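You operate a simulated robot arm through the tools that you are given. There is no shell and no other tool.

You run a simulated robot arm. Do the job below in one go: nothing can be reset, and whatever is moved stays where it is left.

Task
Tip the blue pan's rice into its tub and put the pan away.
Fine: it goes in the pan drawer; shut the drawer; leave the other pan. Where these are worked on the way, their far stop is far enough and under half their travel is too little: pan drawer.

The check looks at the end state, three seconds after you hand in, the way a careful person would. Anything else that was tipped, shoved, dropped, spilled or broken makes it a failure.

Robot
A 6-joint arm with a two-finger gripper, fixed in place. Base frame: the origin is at the foot of the arm, x ahead of it, y to its left, z up; the work surface is at about z = 91. Units: cm, degrees, N and s.
Its first joint turns from -166.0 to 166.0 degrees. Payload 3.43 kg.
The TCP is the grasp point between the finger pads, 2 cm short of the fingertips. In the tool frame z runs along the fingers and y along their closing line. The gripper opens to 19 cm. The gripper's body begins 24.8 cm behind the TCP.
Orientation is told as [roll, pitch, yaw] about the base's x, y, z axes, in that order, counted from this pose: with the fingers straight down and closing along the base's y, the tool's x points along the base's -x, its y along +y and its z along -z.

Tools
- The arm moves only by the tool step_arm. Its arguments are lists of equal length, an entry for each row: "slide": the shift along the tool's x, y, z in cm, a list of three; "delta_rot": the turn, a rotation vector about the tool's x, y, z in degrees, a list of three; "jaw": the closure, from 0 (fully open) to 1 (shut). In form: {"slide": [[x, y, z], ...], "delta_rot": [[rx, ry, rz], ...], "jaw": [jaw, ...]}. A call has 1 to 20 rows; each row is the pose to reach, as a shift and turn from the pose commanded when the call began, along the tool's axes at that moment. Rows are played at 5 a second. More than 5 cm and 8.6 degrees between two rows, or a gripper value outside its range, and nothing of the call is played. Where a pose cannot be reached the arm comes as near as it can. A force on the tool above 50 N (or 10 N above the force at the start of the call, whichever is more), or a blocked arm, ends the call early, and 0.2 s more pass. Each finger travels about 15.3 cm/s and halts on what it meets, pressing with about 39 N; the grip force reading is that of the motor and also rises with nothing between the fingers. The clock runs only during rows and for 0.2 s after the last one: add rows that repeat a pose to give the fingers time. The reply holds the time, the measured pose of the TCP, the force on the tool along the base axes, the opening and the grip force, in the units named above and with some noise, with the torque about the TCP (base axes, N m) and any sound that the robot's microphone picked up.
- Cameras (640 x 400 px; columns grow to the right, rows downward): "scene" is fixed at [37.78, 65.01, 165.36]; the picture's right is [-0.88, -0.48, 0.00], its down [-0.33, 0.59, -0.74] and it looks along [0.36, -0.65, -0.68] (base axes); focal length 286 px, centre (320, 200). "wrist" rides on the gripper at [7, -0.8, -28.8] in the tool frame; the picture's right is [0.12, 0.99, 0.00], its down [-0.96, 0.12, -0.25] and it looks along [-0.24, 0.03, 0.97] (tool axes); focal length 261 px, centre (320, 200). There is no depth. A picture from a camera that has moved, and an enlarged one, comes with that camera's place and axes in the base frame and with its lens. The place of the scene camera against the robot may be out by one fixed shift of up to 2.5 cm in any direction.
- camera(camera): a new picture of that camera. No time passes.
- raise_lower(by): slides the trunk up (or, below 0, down) by that many cm; the arm rides with it, the base frame stays. It gives what a move gives, with no picture.
- enlarge(camera, box): a new picture of the part [left, top, right, bottom] of that camera's present view, enlarged. No time passes.
- finish_job(): hands the job in; it is judged then, once.

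Nothing tells you positions but the pictures and the camera data. Unless the task says otherwise, let go and move clear before handing in.

The tools are called as a command line: name --argument value ..., lists and objects as JSON in quotes. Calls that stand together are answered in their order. step_arm: Moves the arm, as the interface text tells. Its arguments: {"type":"object","properties":{"slide":{"type":"array"},"delta_rot":{"type":"array"},"jaw":{"type":"array"}},"required":["slide","delta_rot","jaw"]} The other tools are called the same way: raise_lower (by) slides the trunk up or down; camera (camera) takes a picture; enlarge (camera, box) takes an enlarged picture of a part of a camera's view; finish_job () hands the job in.

At the start:

```text
time_s: 0.0
eef_pos: [66.7, -20.84, 131.74]
orientation: [0.0, 0.0, 0.0]
contact_force: [-1.1, -0.4, -0.2]
wrist_torque: [0.0, 0.02, 0.02]
width: 18.98
finger_force: 0.2
trunk travel left (down, up): [-30.0, 14.0]
```

scene: 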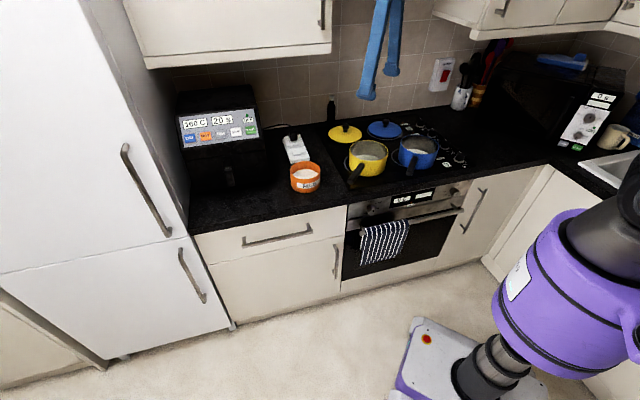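
wrist: 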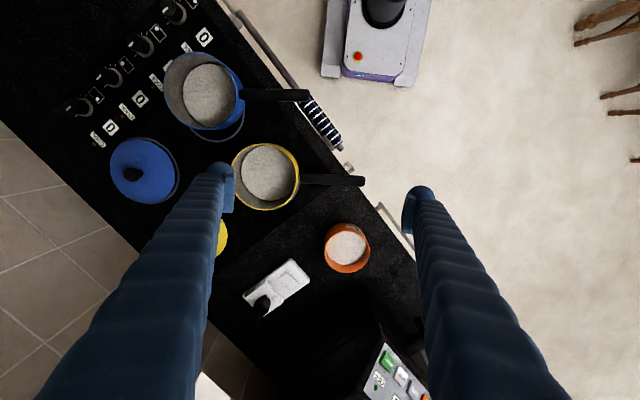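

I see two pans on the hob (yellow and blue, both with rice), an orange tub on the counter, and a drawer under the counter left of the oven. I'll look closer before moving.

enlarge --camera "scene" --box '[270, 90, 490, 228]'

enlarge --camera "scene" --box '[180, 140, 500, 340]'

enlarge --camera "wrist" --box '[80, 0, 400, 200]'

enlarge --camera "wrist" --box '[200, 130, 440, 280]'

```text
2.90 times, centred on (380, 159) of scene
camera zoom: at [37.78, 65.01, 165.36], right [-0.88, -0.48, 0.0], down [-0.33, 0.59, -0.74], along [0.36, -0.65, -0.68], focal length 830 px, centre (146, 319)
```

zoom: 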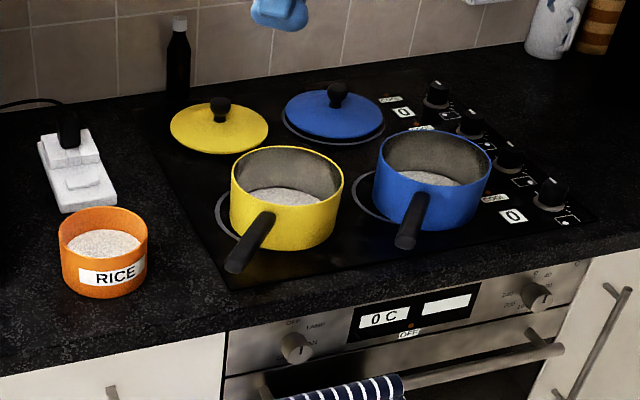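

```text
2.00 times, centred on (340, 240) of scene
camera zoom: at [37.78, 65.01, 165.36], right [-0.88, -0.48, 0.0], down [-0.33, 0.59, -0.74], along [0.36, -0.65, -0.68], focal length 573 px, centre (280, 120)
```

zoom: 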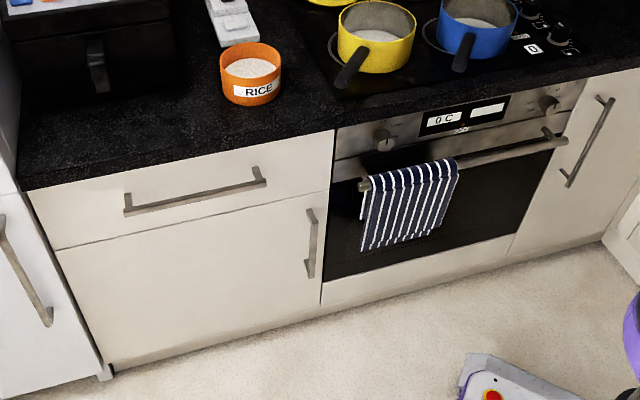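

```text
2.00 times, centred on (240, 100) of wrist
camera zoom: at [59.8, -21.73, 160.6], right [-0.12, 0.99, 0.0], down [0.96, 0.12, 0.25], along [0.24, 0.03, -0.97], focal length 521 px, centre (480, 400)
```

zoom: 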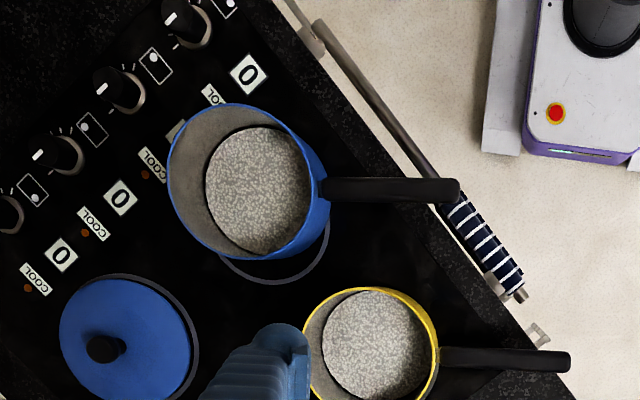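

```text
2.67 times, centred on (320, 205) of wrist
camera zoom: at [59.8, -21.73, 160.6], right [-0.12, 0.99, 0.0], down [0.96, 0.12, 0.25], along [0.24, 0.03, -0.97], focal length 695 px, centre (320, 187)
```

zoom: 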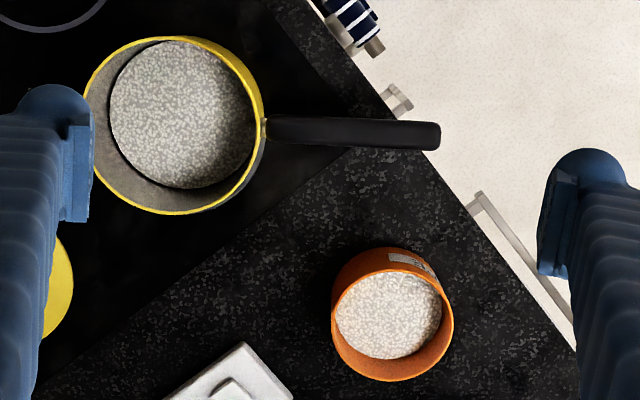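

The blue pan sits at roughly (54, -47) with its handle toward +y, the RICE tub is near (88, -11), and the drawer's bar handle is about (78..96, 0..18) at z≈80. The counter front runs at about 45° to the base axes. First I'll swing the arm out in front of the drawer to look at it.

step_arm --slide '[[-0.4, 4.35, 0.45], [-0.8, 8.7, 0.9], [-1.2, 13.05, 1.35], [-1.6, 17.4, 1.8], [-2.0, 21.75, 2.25], [-2.4, 26.1, 2.7], [-2.8, 30.45, 3.15], [-3.3, 34.8, 3.7]]' --delta_rot '[[0, 0, -5.7], [0, 0, -11.4], [0, 0, -17.1], [0, 0, -22.9], [0, 0, -28.6], [0, 0, -34.3], [0, 0, -40], [0, 0, -45.8]]' --jaw '[0, 0, 0, 0, 0, 0, 0, 0]'

```text
time_s: 1.8
eef_pos: [70.27, 14.4, 127.78]
orientation: [0.0, 0.1, 45.8]
contact_force: [0.5, 0.1, 0.4]
wrist_torque: [-0.05, 0.03, -0.02]
width: 19.02
finger_force: 0.0
trunk travel left (down, up): [-30.0, 14.0]
```

camera --camera "wrist"

camera --camera "scene"

```text
taken
camera wrist: at [66.06, 8.71, 156.69], right [-0.8, 0.61, 0.0], down [0.59, 0.77, 0.25], along [0.15, 0.2, -0.97], focal length 261 px, centre (320, 200)
```

wrist: 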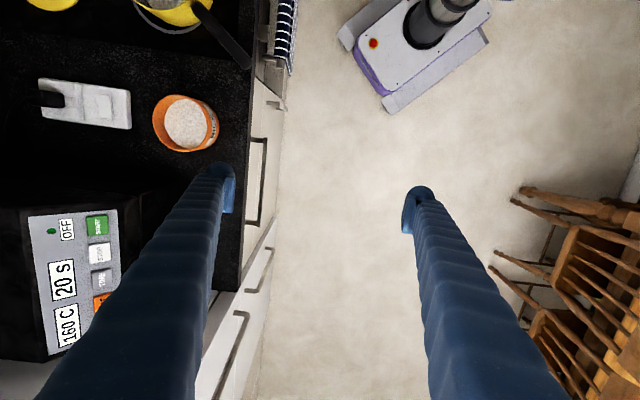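

```text
taken
```

scene: 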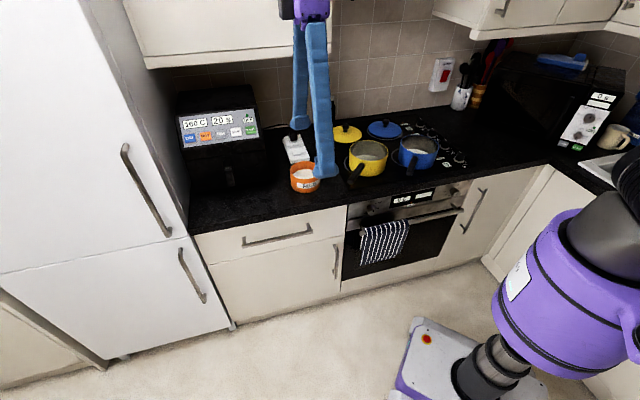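

enlarge --camera "wrist" --box '[160, 40, 320, 240]'

enlarge --camera "wrist" --box '[0, 0, 260, 160]'

```text
2.00 times, centred on (240, 140) of wrist
camera zoom: at [66.06, 8.71, 156.69], right [-0.8, 0.61, 0.0], down [0.59, 0.77, 0.25], along [0.15, 0.2, -0.97], focal length 521 px, centre (480, 320)
```

zoom: 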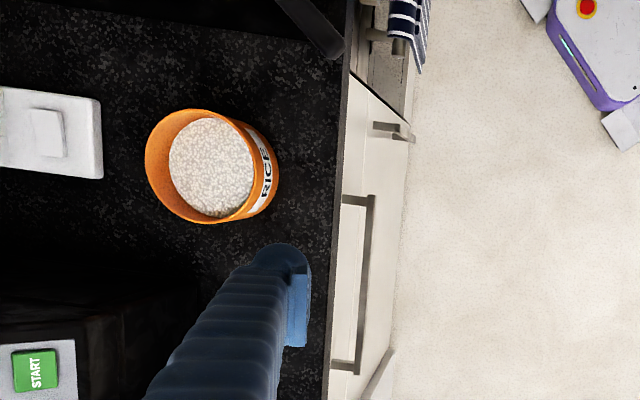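

```text
2.46 times, centred on (130, 80) of wrist
camera zoom: at [66.06, 8.71, 156.69], right [-0.8, 0.61, 0.0], down [0.59, 0.77, 0.25], along [0.15, 0.2, -0.97], focal length 642 px, centre (788, 495)
```

zoom: 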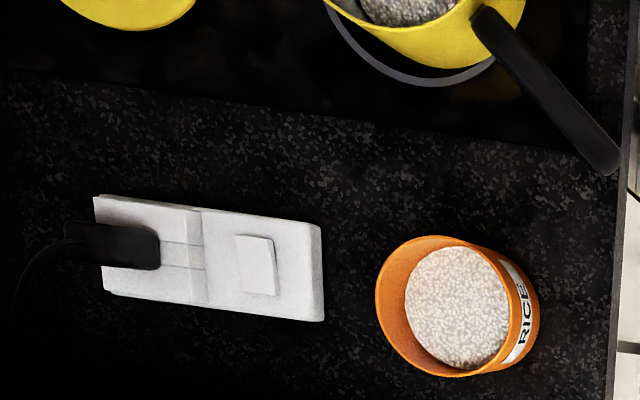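

The drawer handle bar lies near D≈56.5 cm (perpendicular distance to the counter line), centred around (87, 10), z≈80. I'll turn the tool horizontal facing the drawer and look at it square on.

step_arm --slide '[[-0.8, 0.3, 0], [-1.6, 0.6, 0], [-2.4, 0.9, 0], [-3.2, 1.2, 0], [-4, 1.5, 0], [-4.8, 1.8, 0], [-5.6, 2.1, 0], [-6.4, 2.4, 0], [-7.2, 2.7, 0], [-8, 3, 0], [-8.7, 3.3, 0]]' --delta_rot '[[8.2, 0, 0], [16.4, 0, 0], [24.6, 0, 0], [32.8, 0, 0], [41, 0, 0], [49.2, 0, 0], [57.4, 0, 0], [65.6, 0, 0], [73.8, 0, 0], [82, 0, 0], [90, 0, 0]]' --jaw '[0.05, 0.1, 0.15, 0.2, 0.25, 0.3, 0.35, 0.4, 0.45, 0.5, 0.5]'

camera --camera "wrist"

camera --camera "scene"

```text
time_s: 4.2
eef_pos: [73.71, 22.51, 128.03]
orientation: [-90.1, -0.1, 45.7]
contact_force: [0.1, 0.1, 1.1]
wrist_torque: [-0.03, -0.03, -0.08]
width: 9.48
finger_force: 0.2
trunk travel left (down, up): [-30.0, 14.0]
```

```text
taken
camera wrist: at [48.3, 37.57, 128.88], right [-0.08, -0.09, -0.99], down [0.49, 0.86, -0.12], along [0.87, -0.5, -0.03], focal length 261 px, centre (320, 200)
```

wrist: 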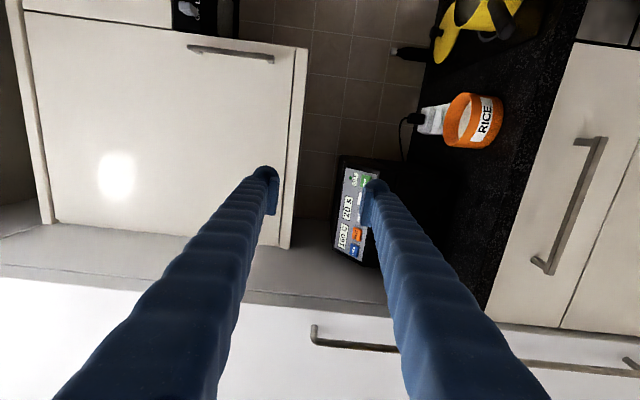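

```text
taken
```

scene: 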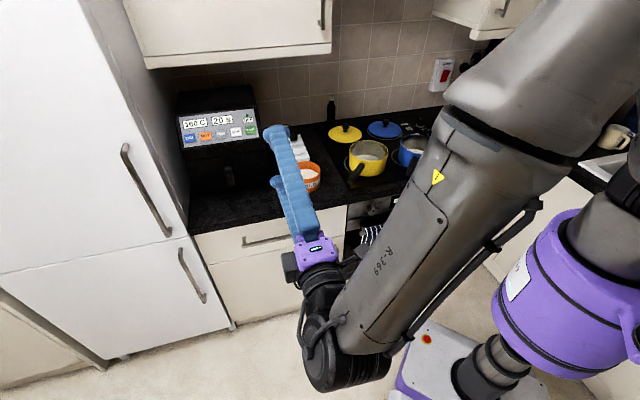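

The handle centre triangulates to about (88.7, 10.3, 79.7) from this view. I'll lower the trunk, then line up with the bar.

raise_lower --by -30

camera --camera "wrist"

camera --camera "scene"

```text
time_s: 7.2
eef_pos: [73.6, 22.6, 98.01]
orientation: [-90.0, 0.0, 45.8]
contact_force: [0.2, 0.2, -0.1]
wrist_torque: [0.02, 0.01, 0.02]
width: 9.51
finger_force: 0.1
trunk travel left (down, up): [0.0, 44.0]
```

```text
taken
camera wrist: at [48.18, 37.51, 99.01], right [-0.08, -0.09, -0.99], down [0.49, 0.86, -0.12], along [0.87, -0.5, -0.03], focal length 261 px, centre (320, 200)
```

wrist: 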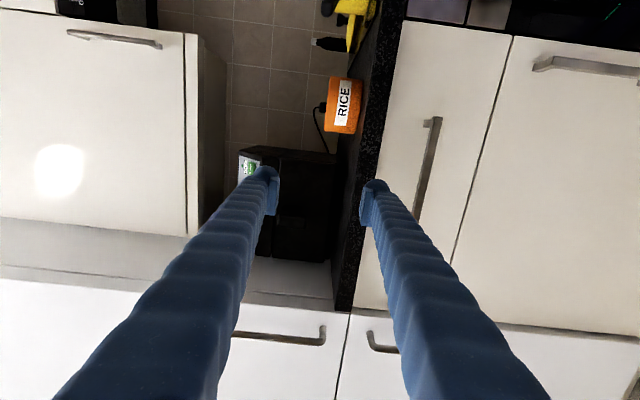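

```text
taken
```

scene: 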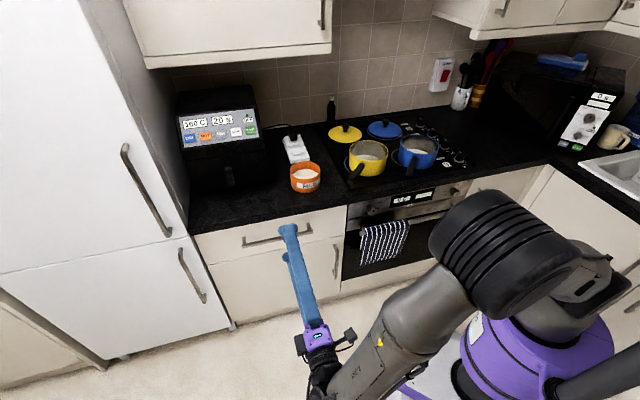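

step_arm --slide '[[-0.3, 3.7, 1.8], [-0.6, 7.4, 3.6], [-0.9, 11.1, 5.4], [-1.2, 14.8, 7.2], [-1.5, 18.5, 9]]' --delta_rot '[[0, 0, 0], [0, 0, 0], [0, 0, 0], [0, 0, 0], [0, 0, 0]]' --jaw '[0.5, 0.5, 0.5, 0.5, 0.5]'

camera --camera "wrist"

enlarge --camera "scene" --box '[220, 180, 380, 280]'

```text
time_s: 8.4
eef_pos: [81.14, 17.37, 79.31]
orientation: [-90.0, 0.0, 45.8]
contact_force: [0.0, -0.7, 0.9]
wrist_torque: [0.08, 0.08, 0.05]
width: 9.5
finger_force: 0.0
trunk travel left (down, up): [0.0, 44.0]
```

```text
taken
camera wrist: at [55.75, 32.37, 80.28], right [-0.08, -0.09, -0.99], down [0.49, 0.86, -0.12], along [0.87, -0.5, -0.03], focal length 261 px, centre (320, 200)
```

wrist: 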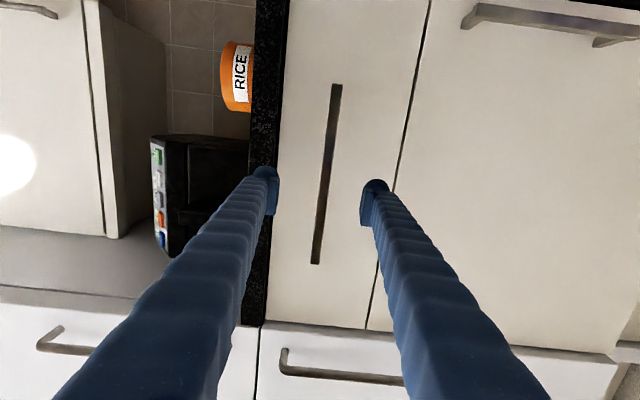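

```text
4.00 times, centred on (300, 230) of scene
camera zoom: at [37.78, 65.01, 165.36], right [-0.88, -0.48, 0.0], down [-0.33, 0.59, -0.74], along [0.36, -0.65, -0.68], focal length 1146 px, centre (400, 80)
```

zoom: 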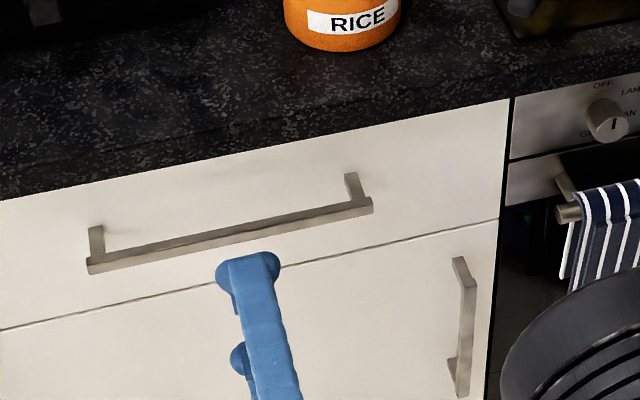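

step_arm --slide '[[0, 0.1, 3.2], [0, 0.2, 6.4], [0, 0.3, 9.6], [0, 0.3, 9.6]]' --delta_rot '[[0, 0, 0], [0, 0, 0], [0, 0, 0], [0, 0, 0]]' --jaw '[0.6, 0.6, 0.6, 0.6]'

camera --camera "wrist"

enlarge --camera "scene" --box '[220, 180, 380, 280]'

```text
time_s: 9.4
eef_pos: [88.12, 10.56, 79.0]
orientation: [-89.9, -0.1, 45.7]
contact_force: [0.6, 0.2, -0.9]
wrist_torque: [0.0, 0.0, -0.04]
width: 7.63
finger_force: 0.1
trunk travel left (down, up): [0.0, 44.0]
```

```text
taken
camera wrist: at [62.66, 25.55, 80.06], right [-0.08, -0.09, -0.99], down [0.49, 0.86, -0.12], along [0.87, -0.5, -0.03], focal length 261 px, centre (320, 200)
```

wrist: 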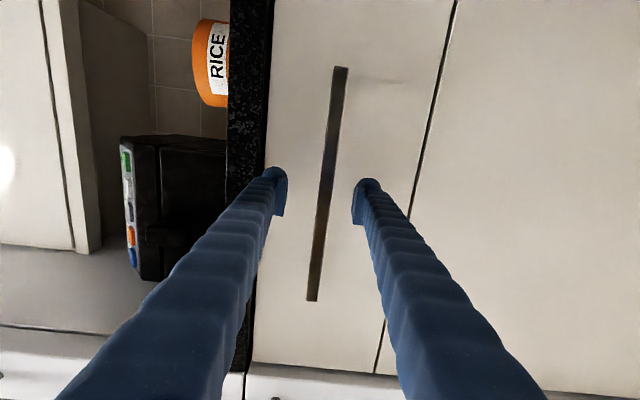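

```text
4.00 times, centred on (300, 230) of scene
camera zoom: at [37.78, 65.01, 165.36], right [-0.88, -0.48, 0.0], down [-0.33, 0.59, -0.74], along [0.36, -0.65, -0.68], focal length 1146 px, centre (400, 80)
```

zoom: 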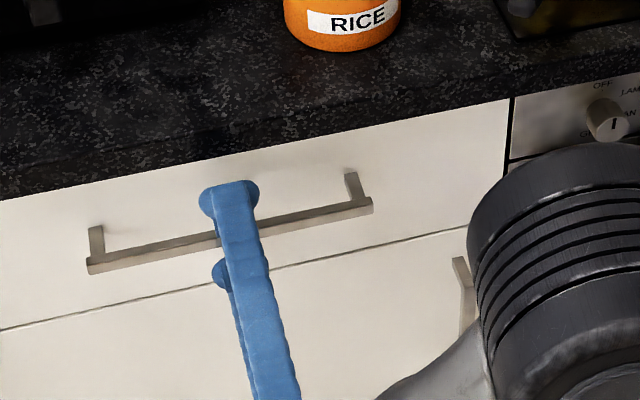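

The fingers straddle the bar; closing on it.

step_arm --slide '[[0, 0, 0], [0, 0, 0], [0, 0, 0], [0, 0, 0]]' --delta_rot '[[0, 0, 0], [0, 0, 0], [0, 0, 0], [0, 0, 0]]' --jaw '[0.75, 0.9, 1, 1]'

```text
time_s: 10.4
eef_pos: [88.06, 10.53, 78.58]
orientation: [-89.6, 0.3, 45.8]
contact_force: [-6.1, 0.5, -40.8]
wrist_torque: [0.35, 0.02, 0.47]
width: 1.52
finger_force: 44.9
trunk travel left (down, up): [0.0, 44.0]
```

step_arm --slide '[[0, 0.4, 0], [0, 0.7, 0]]' --delta_rot '[[0, 0, 0], [0, 0, 0]]' --jaw '[1, 1]'

```text
time_s: 11.0
eef_pos: [88.05, 10.68, 78.59]
orientation: [-90.0, 0.0, 45.8]
contact_force: [-2.2, -4.7, -16.1]
wrist_torque: [0.09, 0.12, -0.94]
width: 1.51
finger_force: 44.9
trunk travel left (down, up): [0.0, 44.0]
```

step_arm --slide '[[0, 0.2, -2], [0, 0.3, -4], [0, 0.3, -6], [0, 0.3, -8], [0, 0.3, -10]]' --delta_rot '[[0, 0, 0], [0, 0, 0], [0, 0, 0], [0, 0, 0], [0, 0, 0]]' --jaw '[1, 1, 1, 1, 1]'

camera --camera "scene"

```text
time_s: 12.2
eef_pos: [80.74, 17.86, 78.51]
orientation: [-90.2, -0.1, 46.0]
contact_force: [8.5, 9.6, 24.7]
wrist_torque: [-0.35, -0.05, 0.56]
width: 1.51
finger_force: 44.7
trunk travel left (down, up): [0.0, 44.0]
```

```text
taken
```

scene: 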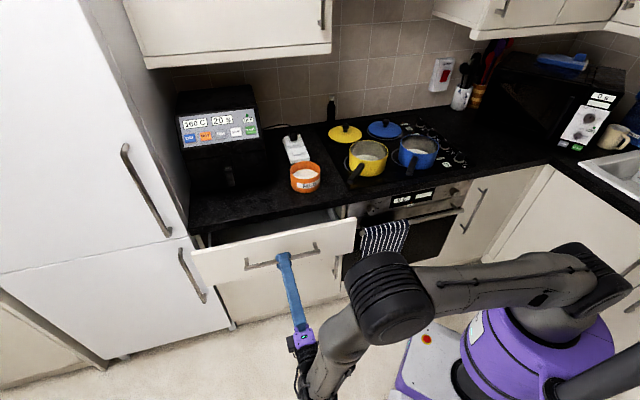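

step_arm --slide '[[0, -0.3, -2], [0, -0.3, -4], [0, -0.3, -6], [0, -0.3, -8], [0, -0.3, -10]]' --delta_rot '[[0, 0, 0], [0, 0, 0], [0, 0, 0], [0, 0, 0], [0, 0, 0]]' --jaw '[1, 1, 1, 1, 1]'

camera --camera "scene"

```text
time_s: 13.4
eef_pos: [73.76, 24.86, 78.55]
orientation: [-90.1, -0.1, 46.0]
contact_force: [18.0, 21.2, 25.5]
wrist_torque: [-0.21, -0.09, 0.5]
width: 1.51
finger_force: 45.3
trunk travel left (down, up): [0.0, 44.0]
```

```text
taken
```

scene: 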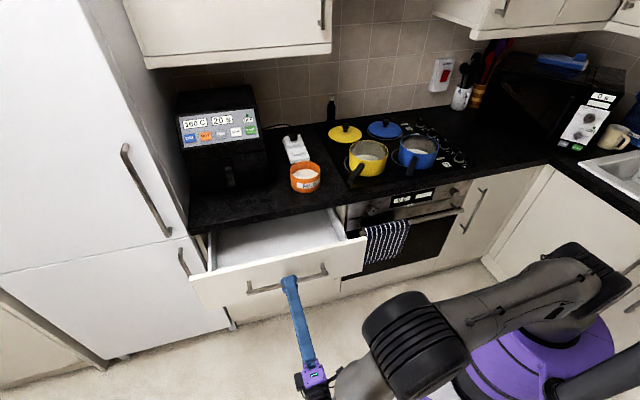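

step_arm --slide '[[-0.2, -0.25, -2], [-0.3, -0.3, -4], [-0.33, -0.3, -6], [-0.36, -0.3, -8], [-0.4, -0.3, -10]]' --delta_rot '[[0, 0, 0], [0, 0, 0], [0, 0, 0], [0, 0, 0], [0, 0, 0]]' --jaw '[1, 1, 1, 1, 1]'

camera --camera "scene"

```text
time_s: 14.6
eef_pos: [66.76, 31.71, 78.49]
orientation: [-89.9, 0.1, 45.6]
contact_force: [-5.3, -3.6, -12.2]
wrist_torque: [0.17, -0.03, 1.28]
width: 1.52
finger_force: 44.9
trunk travel left (down, up): [0.0, 44.0]
```

```text
taken
```

scene: 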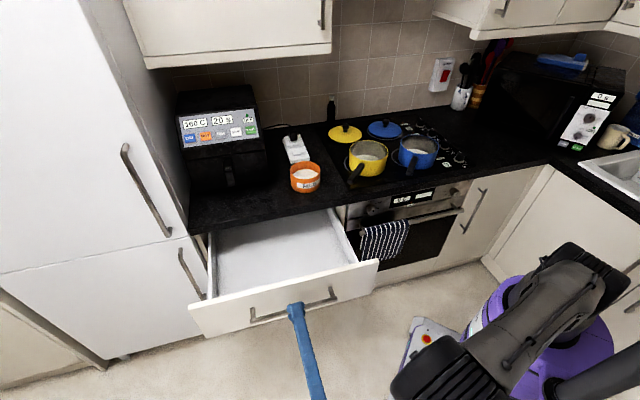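

step_arm --slide '[[-0.03, 0.1, -1.5], [-0.05, 0.1, -3], [-0.07, 0.1, -4.5], [-0.09, 0.1, -6], [-0.1, 0.1, -7.5], [-0.12, 0.1, -9]]' --delta_rot '[[0, 0, 0], [0, 0, 0], [0, 0, 0], [0, 0, 0], [0, 0, 0], [0, 0, 0]]' --jaw '[1, 1, 1, 1, 1, 1]'

camera --camera "scene"

```text
time_s: 16.0
eef_pos: [60.28, 38.28, 78.45]
orientation: [-89.8, 0.2, 45.6]
contact_force: [-21.7, -18.1, -40.4]
wrist_torque: [0.27, 0.21, -0.01]
width: 1.52
finger_force: 45.2
trunk travel left (down, up): [0.0, 44.0]
```

```text
taken
```

scene: 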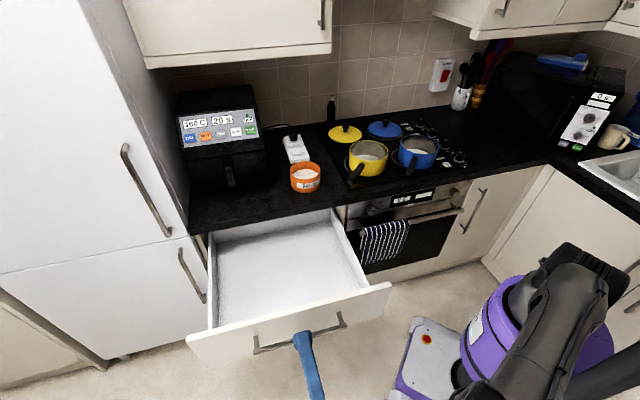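

step_arm --slide '[[0.2, 0.3, 0], [0.2, 0.3, -1], [0.2, 0.3, -2], [0.15, 0.3, -3], [0.15, 0.3, -4], [0.1, 0.3, -5]]' --delta_rot '[[0, 0, 0], [0, 0, 0], [0, 0, 0], [0, 0, 0], [0, 0, 0], [0, 0, 0]]' --jaw '[1, 1, 1, 1, 1, 1]'

camera --camera "scene"

```text
time_s: 17.4
eef_pos: [56.8, 41.64, 78.47]
orientation: [-89.9, 0.0, 45.7]
contact_force: [-0.1, -0.1, -0.3]
wrist_torque: [-0.01, 0.0, 0.01]
width: 0.01
finger_force: 34.5
trunk travel left (down, up): [0.0, 44.0]
```

```text
taken
```

scene: 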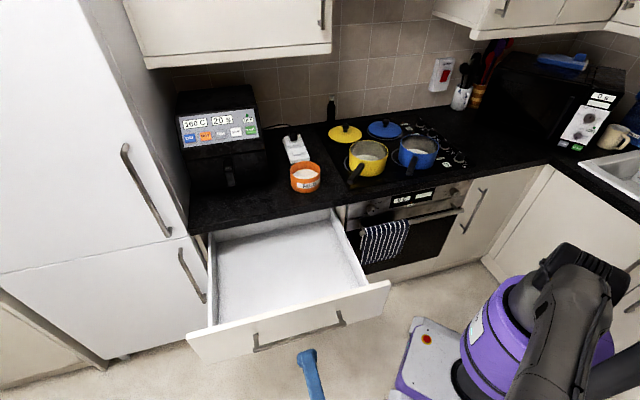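

The drawer reached its far stop (the fingers slipped off after about 39 cm and the drawer stayed put). Next I raise the trunk, turn the tool back downward, and look into the drawer and at the pans.

raise_lower --by 30

step_arm --slide '[[0, -1.5, 0], [0, -3, 0], [0, -4.5, 0], [0, -6, 0], [0, -7.5, 0], [0, -9, 0], [0, -10.5, 0], [0, -12, 0], [0, -13, 0], [0, -14, 0], [0, -15, 0]]' --delta_rot '[[-8.2, 0, 0], [-16.4, 0, 0], [-24.6, 0, 0], [-32.8, 0, 0], [-41, 0, 0], [-49.2, 0, 0], [-57.4, 0, 0], [-65.6, 0, 0], [-73.8, 0, 0], [-82, 0, 0], [-90, 0, 0]]' --jaw '[1, 0.9, 0.8, 0.7, 0.6, 0.6, 0.6, 0.6, 0.6, 0.6, 0.6]'

camera --camera "wrist"

camera --camera "scene"

```text
time_s: 20.4
eef_pos: [56.85, 41.71, 108.41]
orientation: [-90.0, 0.0, 45.7]
contact_force: [0.8, -0.8, -0.4]
wrist_torque: [0.01, 0.01, 0.04]
width: 0.0
finger_force: 34.3
trunk travel left (down, up): [-30.0, 14.0]
```

```text
time_s: 22.8
eef_pos: [56.95, 41.69, 123.55]
orientation: [0.1, -0.1, 45.8]
contact_force: [0.5, -0.1, -0.2]
wrist_torque: [0.04, 0.09, 0.04]
width: 7.61
finger_force: 0.1
trunk travel left (down, up): [-30.0, 14.0]
```

```text
taken
camera wrist: at [52.79, 35.85, 152.34], right [-0.8, 0.61, 0.0], down [0.59, 0.77, 0.25], along [0.15, 0.2, -0.97], focal length 261 px, centre (320, 200)
```

wrist: 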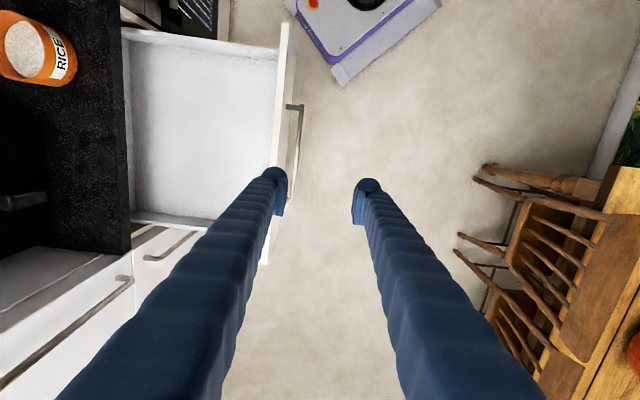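

```text
taken
```

scene: 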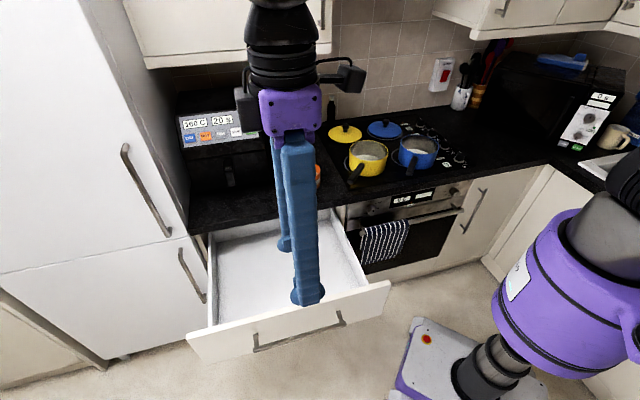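

The drawer is empty and fully open. Now I'll swing over toward the blue pan with the tool yawed so that its fingers close across the pan's handle.

step_arm --slide '[[3.4, -2.5, -0.4], [6.8, -4.9, -0.8], [10.1, -7.4, -1.1], [13.5, -9.9, -1.5], [16.9, -12.3, -1.9], [20.3, -14.8, -2.3], [23.6, -17.3, -2.6], [27, -19.7, -3], [30.4, -22.2, -3.4], [33.8, -24.7, -3.8], [37.1, -27.1, -4.1], [40.5, -29.6, -4.5]]' --delta_rot '[[0, 0, -4.2], [0, 0, -8.5], [0, 0, -12.7], [0, 0, -16.9], [0, 0, -21.2], [0, 0, -25.4], [0, 0, -29.6], [0, 0, -33.9], [0, 0, -38.1], [0, 0, -42.3], [0, 0, -46.6], [0, 0, -50.8]]' --jaw '[0.6, 0.6, 0.6, 0.6, 0.6, 0.6, 0.6, 0.6, 0.6, 0.6, 0.6, 0.6]'

camera --camera "wrist"

camera --camera "scene"

```text
time_s: 25.4
eef_pos: [49.68, -8.03, 127.92]
orientation: [0.0, 0.1, 96.7]
contact_force: [-0.5, -1.2, 0.7]
wrist_torque: [0.06, -0.04, -0.03]
width: 7.63
finger_force: 0.0
trunk travel left (down, up): [-30.0, 14.0]
```

```text
taken
camera wrist: at [51.49, -14.95, 156.91], right [-0.97, -0.23, 0.0], down [-0.23, 0.94, 0.25], along [-0.06, 0.24, -0.97], focal length 261 px, centre (320, 200)
```

wrist: 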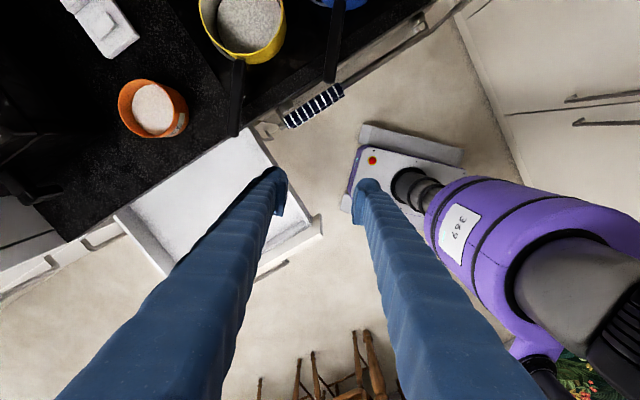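

```text
taken
```

scene: 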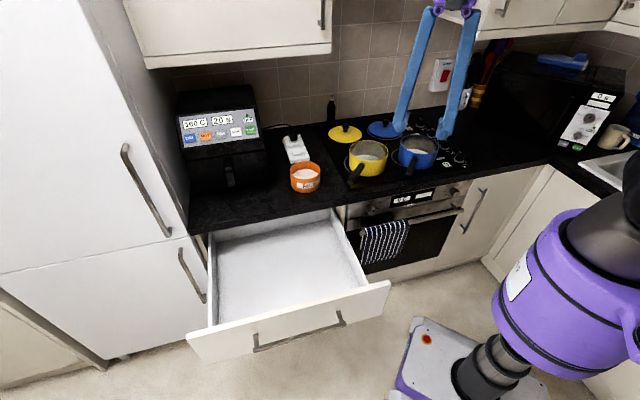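

Blue pan handle: end near (52.0, -25.3), running back to the pan at (53.6, -47), direction ≈94°. I'll correct the yaw, tilt the tool 45° toward the pan, and take a closer look.

step_arm --slide '[[3.5, -0.3, 1], [7, -0.6, 2]]' --delta_rot '[[0, 0, 1.2], [0, 0, 2.5]]' --jaw '[0.6, 0.6]'

step_arm --slide '[[0, 0, 1], [0, 0, 2], [0, 0, 3], [0, 0, 4], [0, 0, 5], [0, 0, 6]]' --delta_rot '[[0, 7.5, 0], [0, 15, 0], [0, 22.5, 0], [0, 30, 0], [0, 37.5, 0], [0, 45, 0]]' --jaw '[0.6, 0.6, 0.6, 0.6, 0.6, 0.6]'

camera --camera "wrist"

camera --camera "scene"

```text
time_s: 26.0
eef_pos: [51.22, -15.15, 126.06]
orientation: [0.0, -0.1, 94.2]
contact_force: [0.3, -1.0, -0.2]
wrist_torque: [0.11, 0.02, -0.04]
width: 7.58
finger_force: 0.0
trunk travel left (down, up): [-30.0, 14.0]
```

```text
time_s: 27.4
eef_pos: [51.29, -14.81, 120.1]
orientation: [0.1, 45.2, 94.1]
contact_force: [0.6, -0.6, -0.9]
wrist_torque: [-0.09, 0.03, -0.03]
width: 7.59
finger_force: 0.0
trunk travel left (down, up): [-30.0, 14.0]
```

```text
taken
camera wrist: at [51.21, 0.56, 145.41], right [-0.98, -0.16, 0.09], down [-0.18, 0.84, -0.51], along [0.01, -0.51, -0.86], focal length 261 px, centre (320, 200)
```

wrist: 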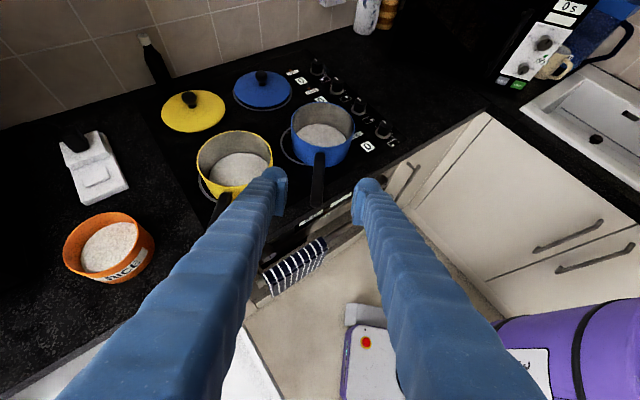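

```text
taken
```

scene: 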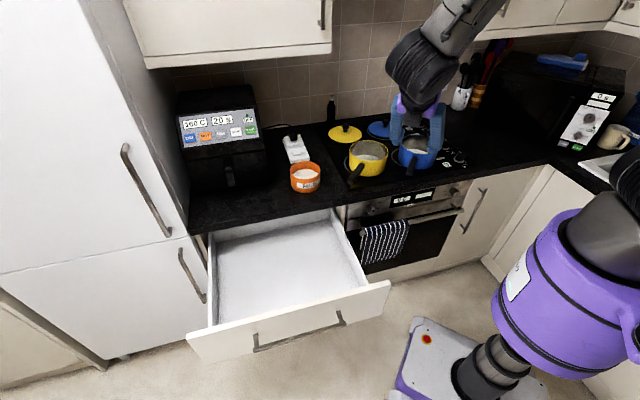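

enlarge --camera "wrist" --box '[250, 80, 410, 220]'

enlarge --camera "wrist" --box '[40, 100, 290, 300]'

enlarge --camera "scene" --box '[270, 130, 350, 210]'

```text
2.86 times, centred on (330, 150) of wrist
camera zoom: at [51.21, 0.56, 145.41], right [-0.98, -0.16, 0.09], down [-0.18, 0.84, -0.51], along [0.01, -0.51, -0.86], focal length 745 px, centre (291, 343)
```

zoom: 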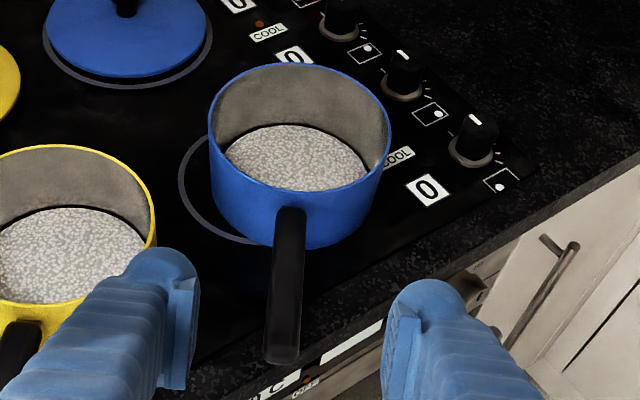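

```text
2.00 times, centred on (165, 200) of wrist
camera zoom: at [51.21, 0.56, 145.41], right [-0.98, -0.16, 0.09], down [-0.18, 0.84, -0.51], along [0.01, -0.51, -0.86], focal length 521 px, centre (630, 200)
```

zoom: 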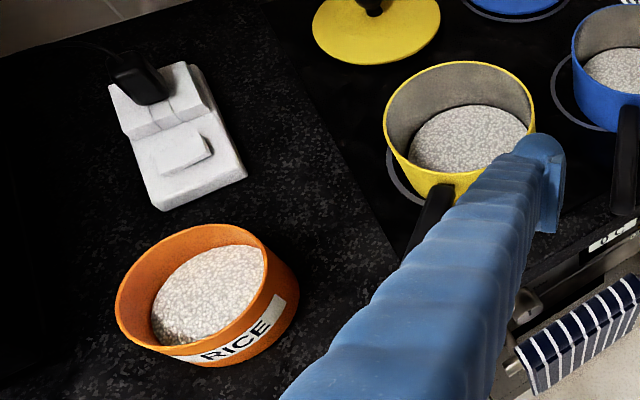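

```text
5.00 times, centred on (310, 170) of scene
camera zoom: at [37.78, 65.01, 165.36], right [-0.88, -0.48, 0.0], down [-0.33, 0.59, -0.74], along [0.36, -0.65, -0.68], focal length 1432 px, centre (370, 350)
```

zoom: 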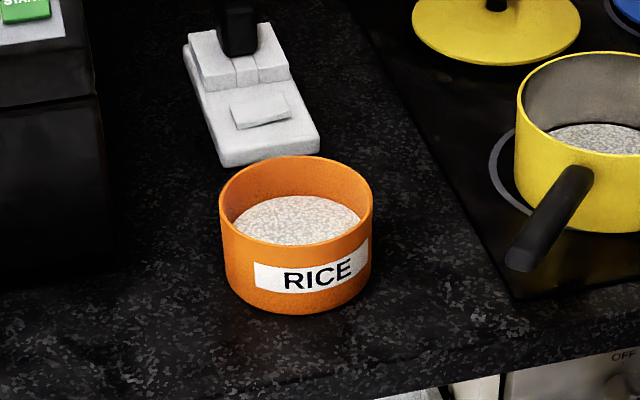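

The handle's end is at about (52.1, -25.3, 101) and it joins the pan near (53.5, -39, 99). I'll advance along the tool axis and check alignment.

step_arm --slide '[[-0.1, 0, 4], [-0.2, 0, 8], [-0.3, 0, 12], [-0.5, 0, 16], [-0.6, 0, 20]]' --delta_rot '[[0, 0, 0], [0, 0, 0], [0, 0, 0], [0, 0, 0], [0, 0, 0]]' --jaw '[0.6, 0.6, 0.6, 0.6, 0.6]'

camera --camera "wrist"

enlarge --camera "scene" --box '[360, 90, 480, 190]'

```text
time_s: 28.6
eef_pos: [52.18, -28.56, 105.33]
orientation: [0.1, 45.0, 94.2]
contact_force: [0.3, -0.1, 0.2]
wrist_torque: [-0.04, 0.0, -0.03]
width: 7.6
finger_force: 0.1
trunk travel left (down, up): [-30.0, 14.0]
```

```text
taken
camera wrist: at [52.03, -13.34, 130.71], right [-0.98, -0.16, 0.09], down [-0.18, 0.84, -0.5], along [0.01, -0.51, -0.86], focal length 261 px, centre (320, 200)
```

wrist: 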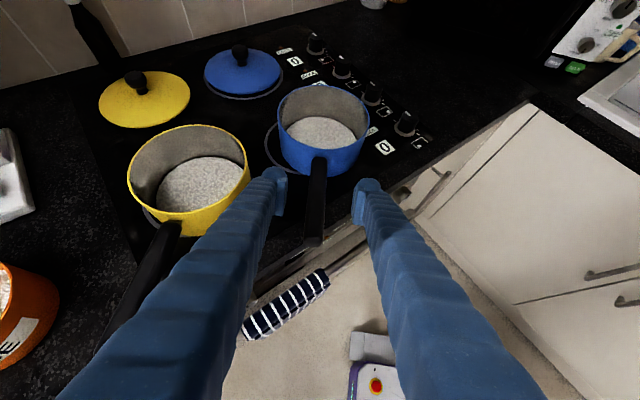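

```text
4.00 times, centred on (420, 140) of scene
camera zoom: at [37.78, 65.01, 165.36], right [-0.88, -0.48, 0.0], down [-0.33, 0.59, -0.74], along [0.36, -0.65, -0.68], focal length 1146 px, centre (-80, 440)
```

zoom: 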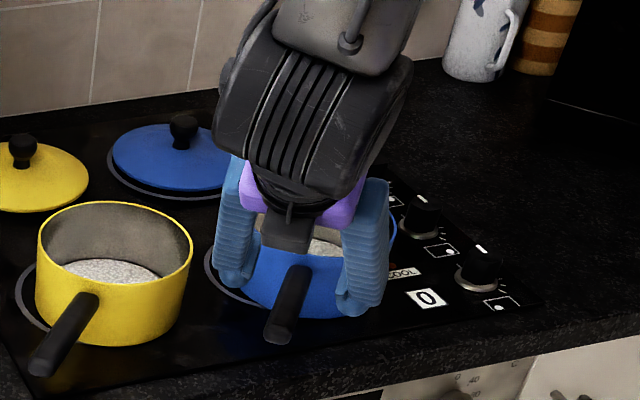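

step_arm --slide '[[0, -0.1, 3], [-0.1, -0.15, 6], [-0.1, -0.15, 8.2], [-0.1, -0.15, 8.2]]' --delta_rot '[[0, 0, 0], [0, 0, 0], [0, 0, 0], [0, 0, 0]]' --jaw '[0.6, 0.6, 0.6, 0.6]'

camera --camera "wrist"

enlarge --camera "scene" --box '[360, 90, 480, 190]'

```text
time_s: 29.6
eef_pos: [52.65, -34.33, 99.65]
orientation: [0.0, 45.0, 94.1]
contact_force: [-0.3, 0.0, 0.1]
wrist_torque: [0.02, 0.01, -0.03]
width: 7.59
finger_force: 0.1
trunk travel left (down, up): [-30.0, 14.0]
```

```text
taken
camera wrist: at [52.55, -19.04, 125.05], right [-0.98, -0.16, 0.08], down [-0.18, 0.84, -0.51], along [0.01, -0.51, -0.86], focal length 261 px, centre (320, 200)
```

wrist: 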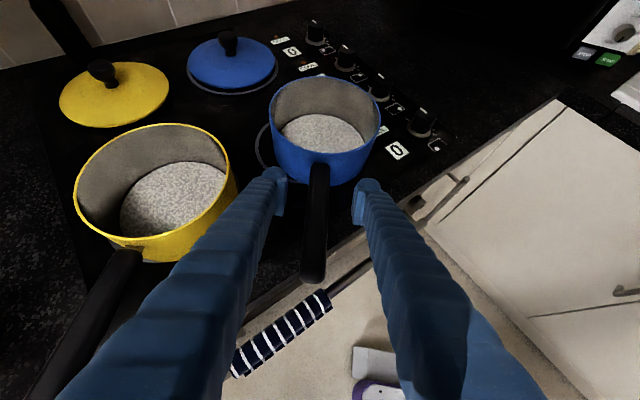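

```text
4.00 times, centred on (420, 140) of scene
camera zoom: at [37.78, 65.01, 165.36], right [-0.88, -0.48, 0.0], down [-0.33, 0.59, -0.74], along [0.36, -0.65, -0.68], focal length 1146 px, centre (-80, 440)
```

zoom: 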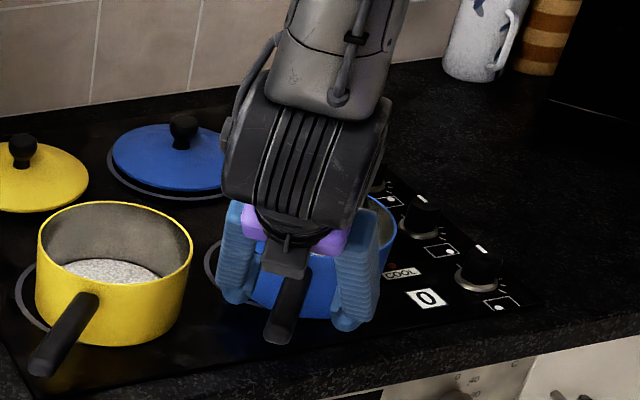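

step_arm --slide '[[0, 0, 0], [0, 0, 0], [0, 0, 0], [0, 0, 0], [0, 0, 0], [0, 0, 0]]' --delta_rot '[[0, 0, 0], [0, 0, 0], [0, 0, 0], [0, 0, 0], [0, 0, 0], [0, 0, 0]]' --jaw '[0.68, 0.76, 0.84, 0.92, 1, 1]'

camera --camera "wrist"

```text
time_s: 31.0
eef_pos: [52.69, -34.51, 99.64]
orientation: [0.1, 45.0, 94.2]
contact_force: [1.4, -0.3, -0.5]
wrist_torque: [-0.18, 0.23, 0.21]
width: 2.52
finger_force: 39.2
trunk travel left (down, up): [-30.0, 14.0]
```

```text
taken
camera wrist: at [52.57, -19.03, 125.05], right [-0.98, -0.16, 0.09], down [-0.18, 0.84, -0.51], along [0.01, -0.51, -0.86], focal length 261 px, centre (320, 200)
```

wrist: 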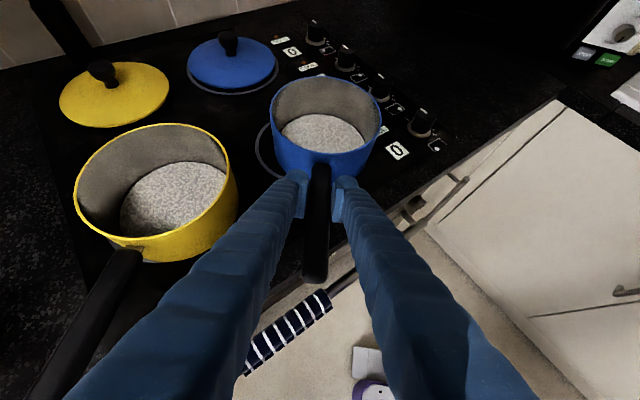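

Gripped the handle (2.5 cm). Lifting a little to test the hold.

step_arm --slide '[[0.35, 0, -0.35], [0.7, 0, -0.7], [1.05, 0, -1.05], [1.4, 0, -1.4], [2.1, 0, -2.1]]' --delta_rot '[[0, 0, 0], [0, 0, 0], [0, 0, 0], [0, 0, 0], [0, 0, 0]]' --jaw '[1, 1, 1, 1, 1]'

camera --camera "wrist"

enlarge --camera "scene" --box '[360, 90, 480, 190]'

```text
time_s: 32.2
eef_pos: [52.71, -34.32, 102.48]
orientation: [0.1, 45.0, 94.2]
contact_force: [-0.2, 0.2, -5.1]
wrist_torque: [0.49, 0.04, 0.01]
width: 2.48
finger_force: 38.8
trunk travel left (down, up): [-30.0, 14.0]
```

```text
taken
camera wrist: at [52.67, -18.99, 128.01], right [-0.98, -0.15, 0.08], down [-0.18, 0.84, -0.51], along [0.01, -0.51, -0.86], focal length 261 px, centre (320, 200)
```

wrist: 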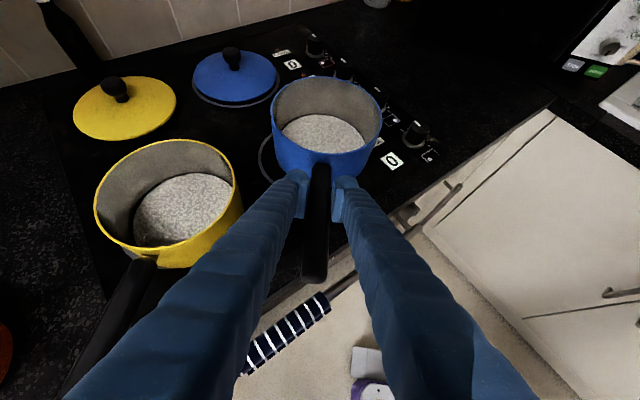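

```text
4.00 times, centred on (420, 140) of scene
camera zoom: at [37.78, 65.01, 165.36], right [-0.88, -0.48, 0.0], down [-0.33, 0.59, -0.74], along [0.36, -0.65, -0.68], focal length 1146 px, centre (-80, 440)
```

zoom: 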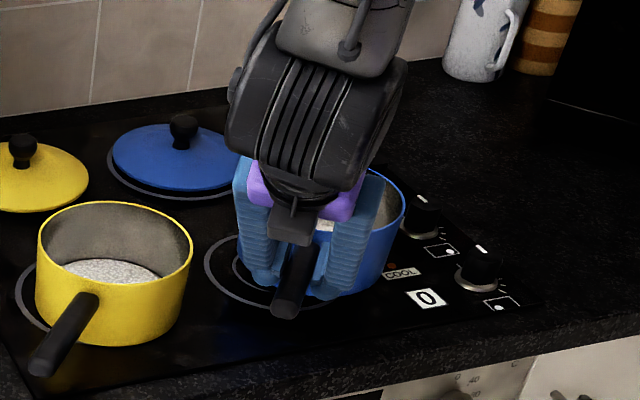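

The pan is held firmly (~5 N, no sag). Lifting it clear of the yellow pan.

step_arm --slide '[[1.2, 0, -1.2], [2.8, 0, -2.8], [4.6, 0, -4.6], [6.4, 0, -6.4], [8.2, 0, -8.2], [10, 0, -10], [11.3, 0, -11.3], [12, 0, -12]]' --delta_rot '[[0, 0, 0], [0, 0, 0], [0, 0, 0], [0, 0, 0], [0, 0, 0], [0, 0, 0], [0, 0, 0], [0, 0, 0]]' --jaw '[1, 1, 1, 1, 1, 1, 1, 1]'

camera --camera "wrist"

camera --camera "scene"

```text
time_s: 34.0
eef_pos: [52.77, -34.18, 119.25]
orientation: [0.1, 45.0, 94.2]
contact_force: [0.4, 0.8, -4.6]
wrist_torque: [0.49, -0.02, 0.0]
width: 2.48
finger_force: 39.1
trunk travel left (down, up): [-30.0, 14.0]
```

```text
taken
camera wrist: at [52.57, -18.86, 144.72], right [-0.98, -0.16, 0.09], down [-0.18, 0.84, -0.51], along [0.01, -0.51, -0.86], focal length 261 px, centre (320, 200)
```

wrist: 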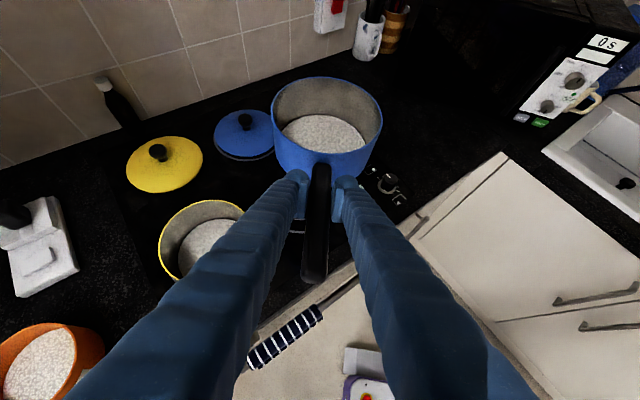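

```text
taken
```

scene: 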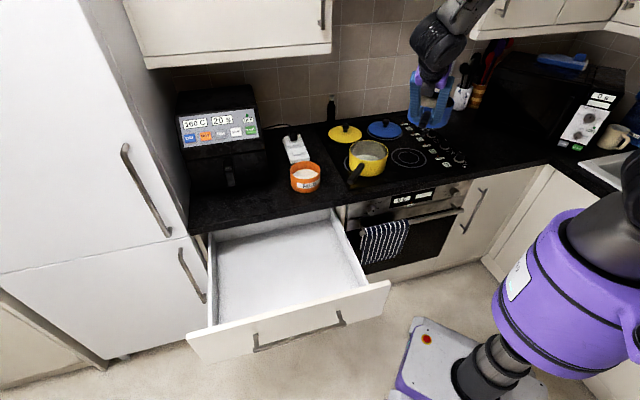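

The pan is carried safely. Now I'll carry it level over to the right of the tub, turning so that its handle points back toward the room (perpendicular to the counter).

step_arm --slide '[[-1.4, -1.9, -1.4], [-2.8, -3.8, -2.8], [-4.2, -5.7, -4.2], [-5.7, -7.6, -5.7], [-7.1, -9.5, -7.1], [-8.5, -11.4, -8.5], [-9.9, -13.2, -9.9], [-11.3, -15.1, -11.3], [-12.7, -17, -12.7], [-14.1, -18.9, -14.1], [-15.6, -20.8, -15.6], [-16.97, -22.7, -16.97]]' --delta_rot '[[2.4, 0, -2.4], [4.8, 0, -4.8], [7.2, 0, -7.2], [9.6, 0, -9.6], [12, 0, -12], [14.4, 0, -14.4], [16.8, 0, -16.8], [19.2, 0, -19.2], [21.6, 0, -21.6], [24, 0, -24], [26.4, 0, -26.4], [28.85, 0, -28.85]]' --jaw '[1, 1, 1, 1, 1, 1, 1, 1, 1, 1, 1, 1]'

camera --camera "wrist"

camera --camera "scene"

```text
time_s: 36.6
eef_pos: [73.57, -8.62, 119.32]
orientation: [0.1, 44.8, 135.0]
contact_force: [0.5, -0.3, -4.8]
wrist_torque: [0.34, 0.35, 0.0]
width: 2.5
finger_force: 39.0
trunk travel left (down, up): [-30.0, 14.0]
```

```text
taken
camera wrist: at [63.54, 2.79, 144.84], right [-0.64, -0.76, 0.09], down [-0.69, 0.52, -0.5], along [0.34, -0.38, -0.86], focal length 261 px, centre (320, 200)
```

wrist: 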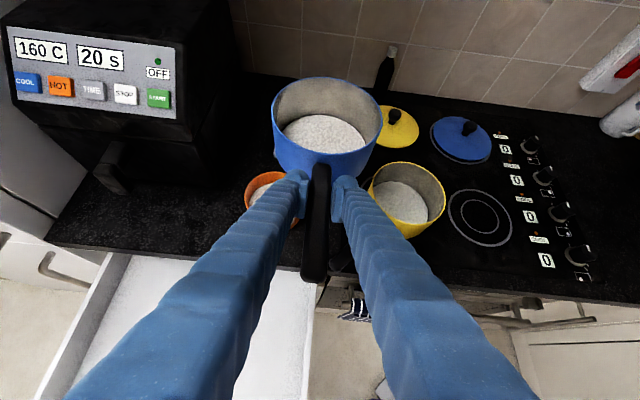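

```text
taken
```

scene: 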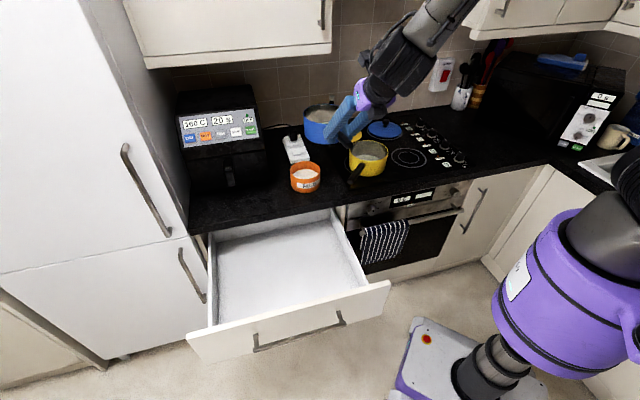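

The pan is right of the tub, with its handle perpendicular to the counter. Now I lower to pouring height and start rolling about the handle axis, keeping the pan's left lip over the tub.

step_arm --slide '[[-1.5, 0.1, 1.5], [-3.1, 0.2, 3.1], [-4.7, 0.3, 4.7], [-6.2, 0.4, 6.2], [-6.2, 0.4, 6.2], [-6.2, 0.4, 6.2], [-6.2, 0.4, 6.2], [-6.2, 0.4, 6.2], [-6.2, 0.4, 6.2]]' --delta_rot '[[0, 0, 0], [0, 0, 0], [0, 0, 0], [0, 0, 0], [-3.5, 0, -3.5], [-7.1, 0, -7.1], [-10.6, 0, -10.6], [-14.1, 0, -14.1], [-17.7, 0, -17.7]]' --jaw '[1, 1, 1, 1, 1, 1, 1, 1, 1]'

camera --camera "wrist"

enlarge --camera "scene" --box '[230, 80, 430, 205]'

```text
time_s: 38.6
eef_pos: [73.48, -8.94, 110.59]
orientation: [33.5, 39.8, 157.8]
contact_force: [0.6, -0.9, -4.6]
wrist_torque: [0.39, 0.29, -0.02]
width: 2.47
finger_force: 39.1
trunk travel left (down, up): [-30.0, 14.0]
```

```text
taken
camera wrist: at [70.9, 10.01, 133.36], right [-0.55, -0.67, 0.5], down [-0.83, 0.38, -0.41], along [0.08, -0.64, -0.77], focal length 261 px, centre (320, 200)
```

wrist: 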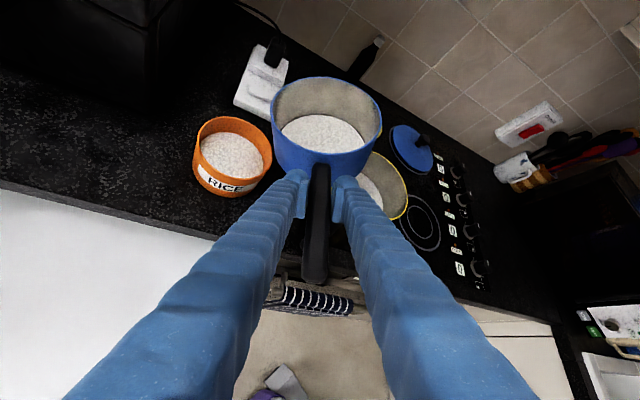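

```text
3.20 times, centred on (330, 142) of scene
camera zoom: at [37.78, 65.01, 165.36], right [-0.88, -0.48, 0.0], down [-0.33, 0.59, -0.74], along [0.36, -0.65, -0.68], focal length 917 px, centre (288, 384)
```

zoom: 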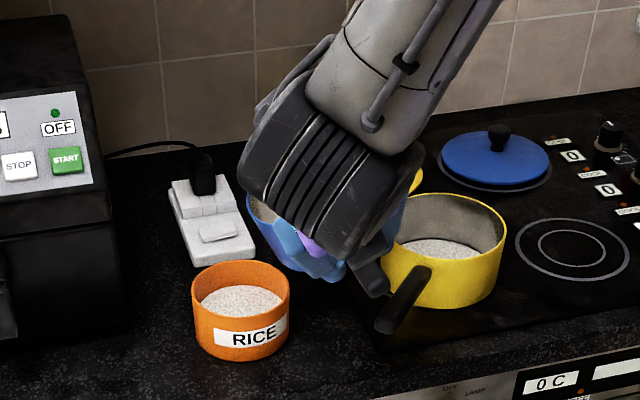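

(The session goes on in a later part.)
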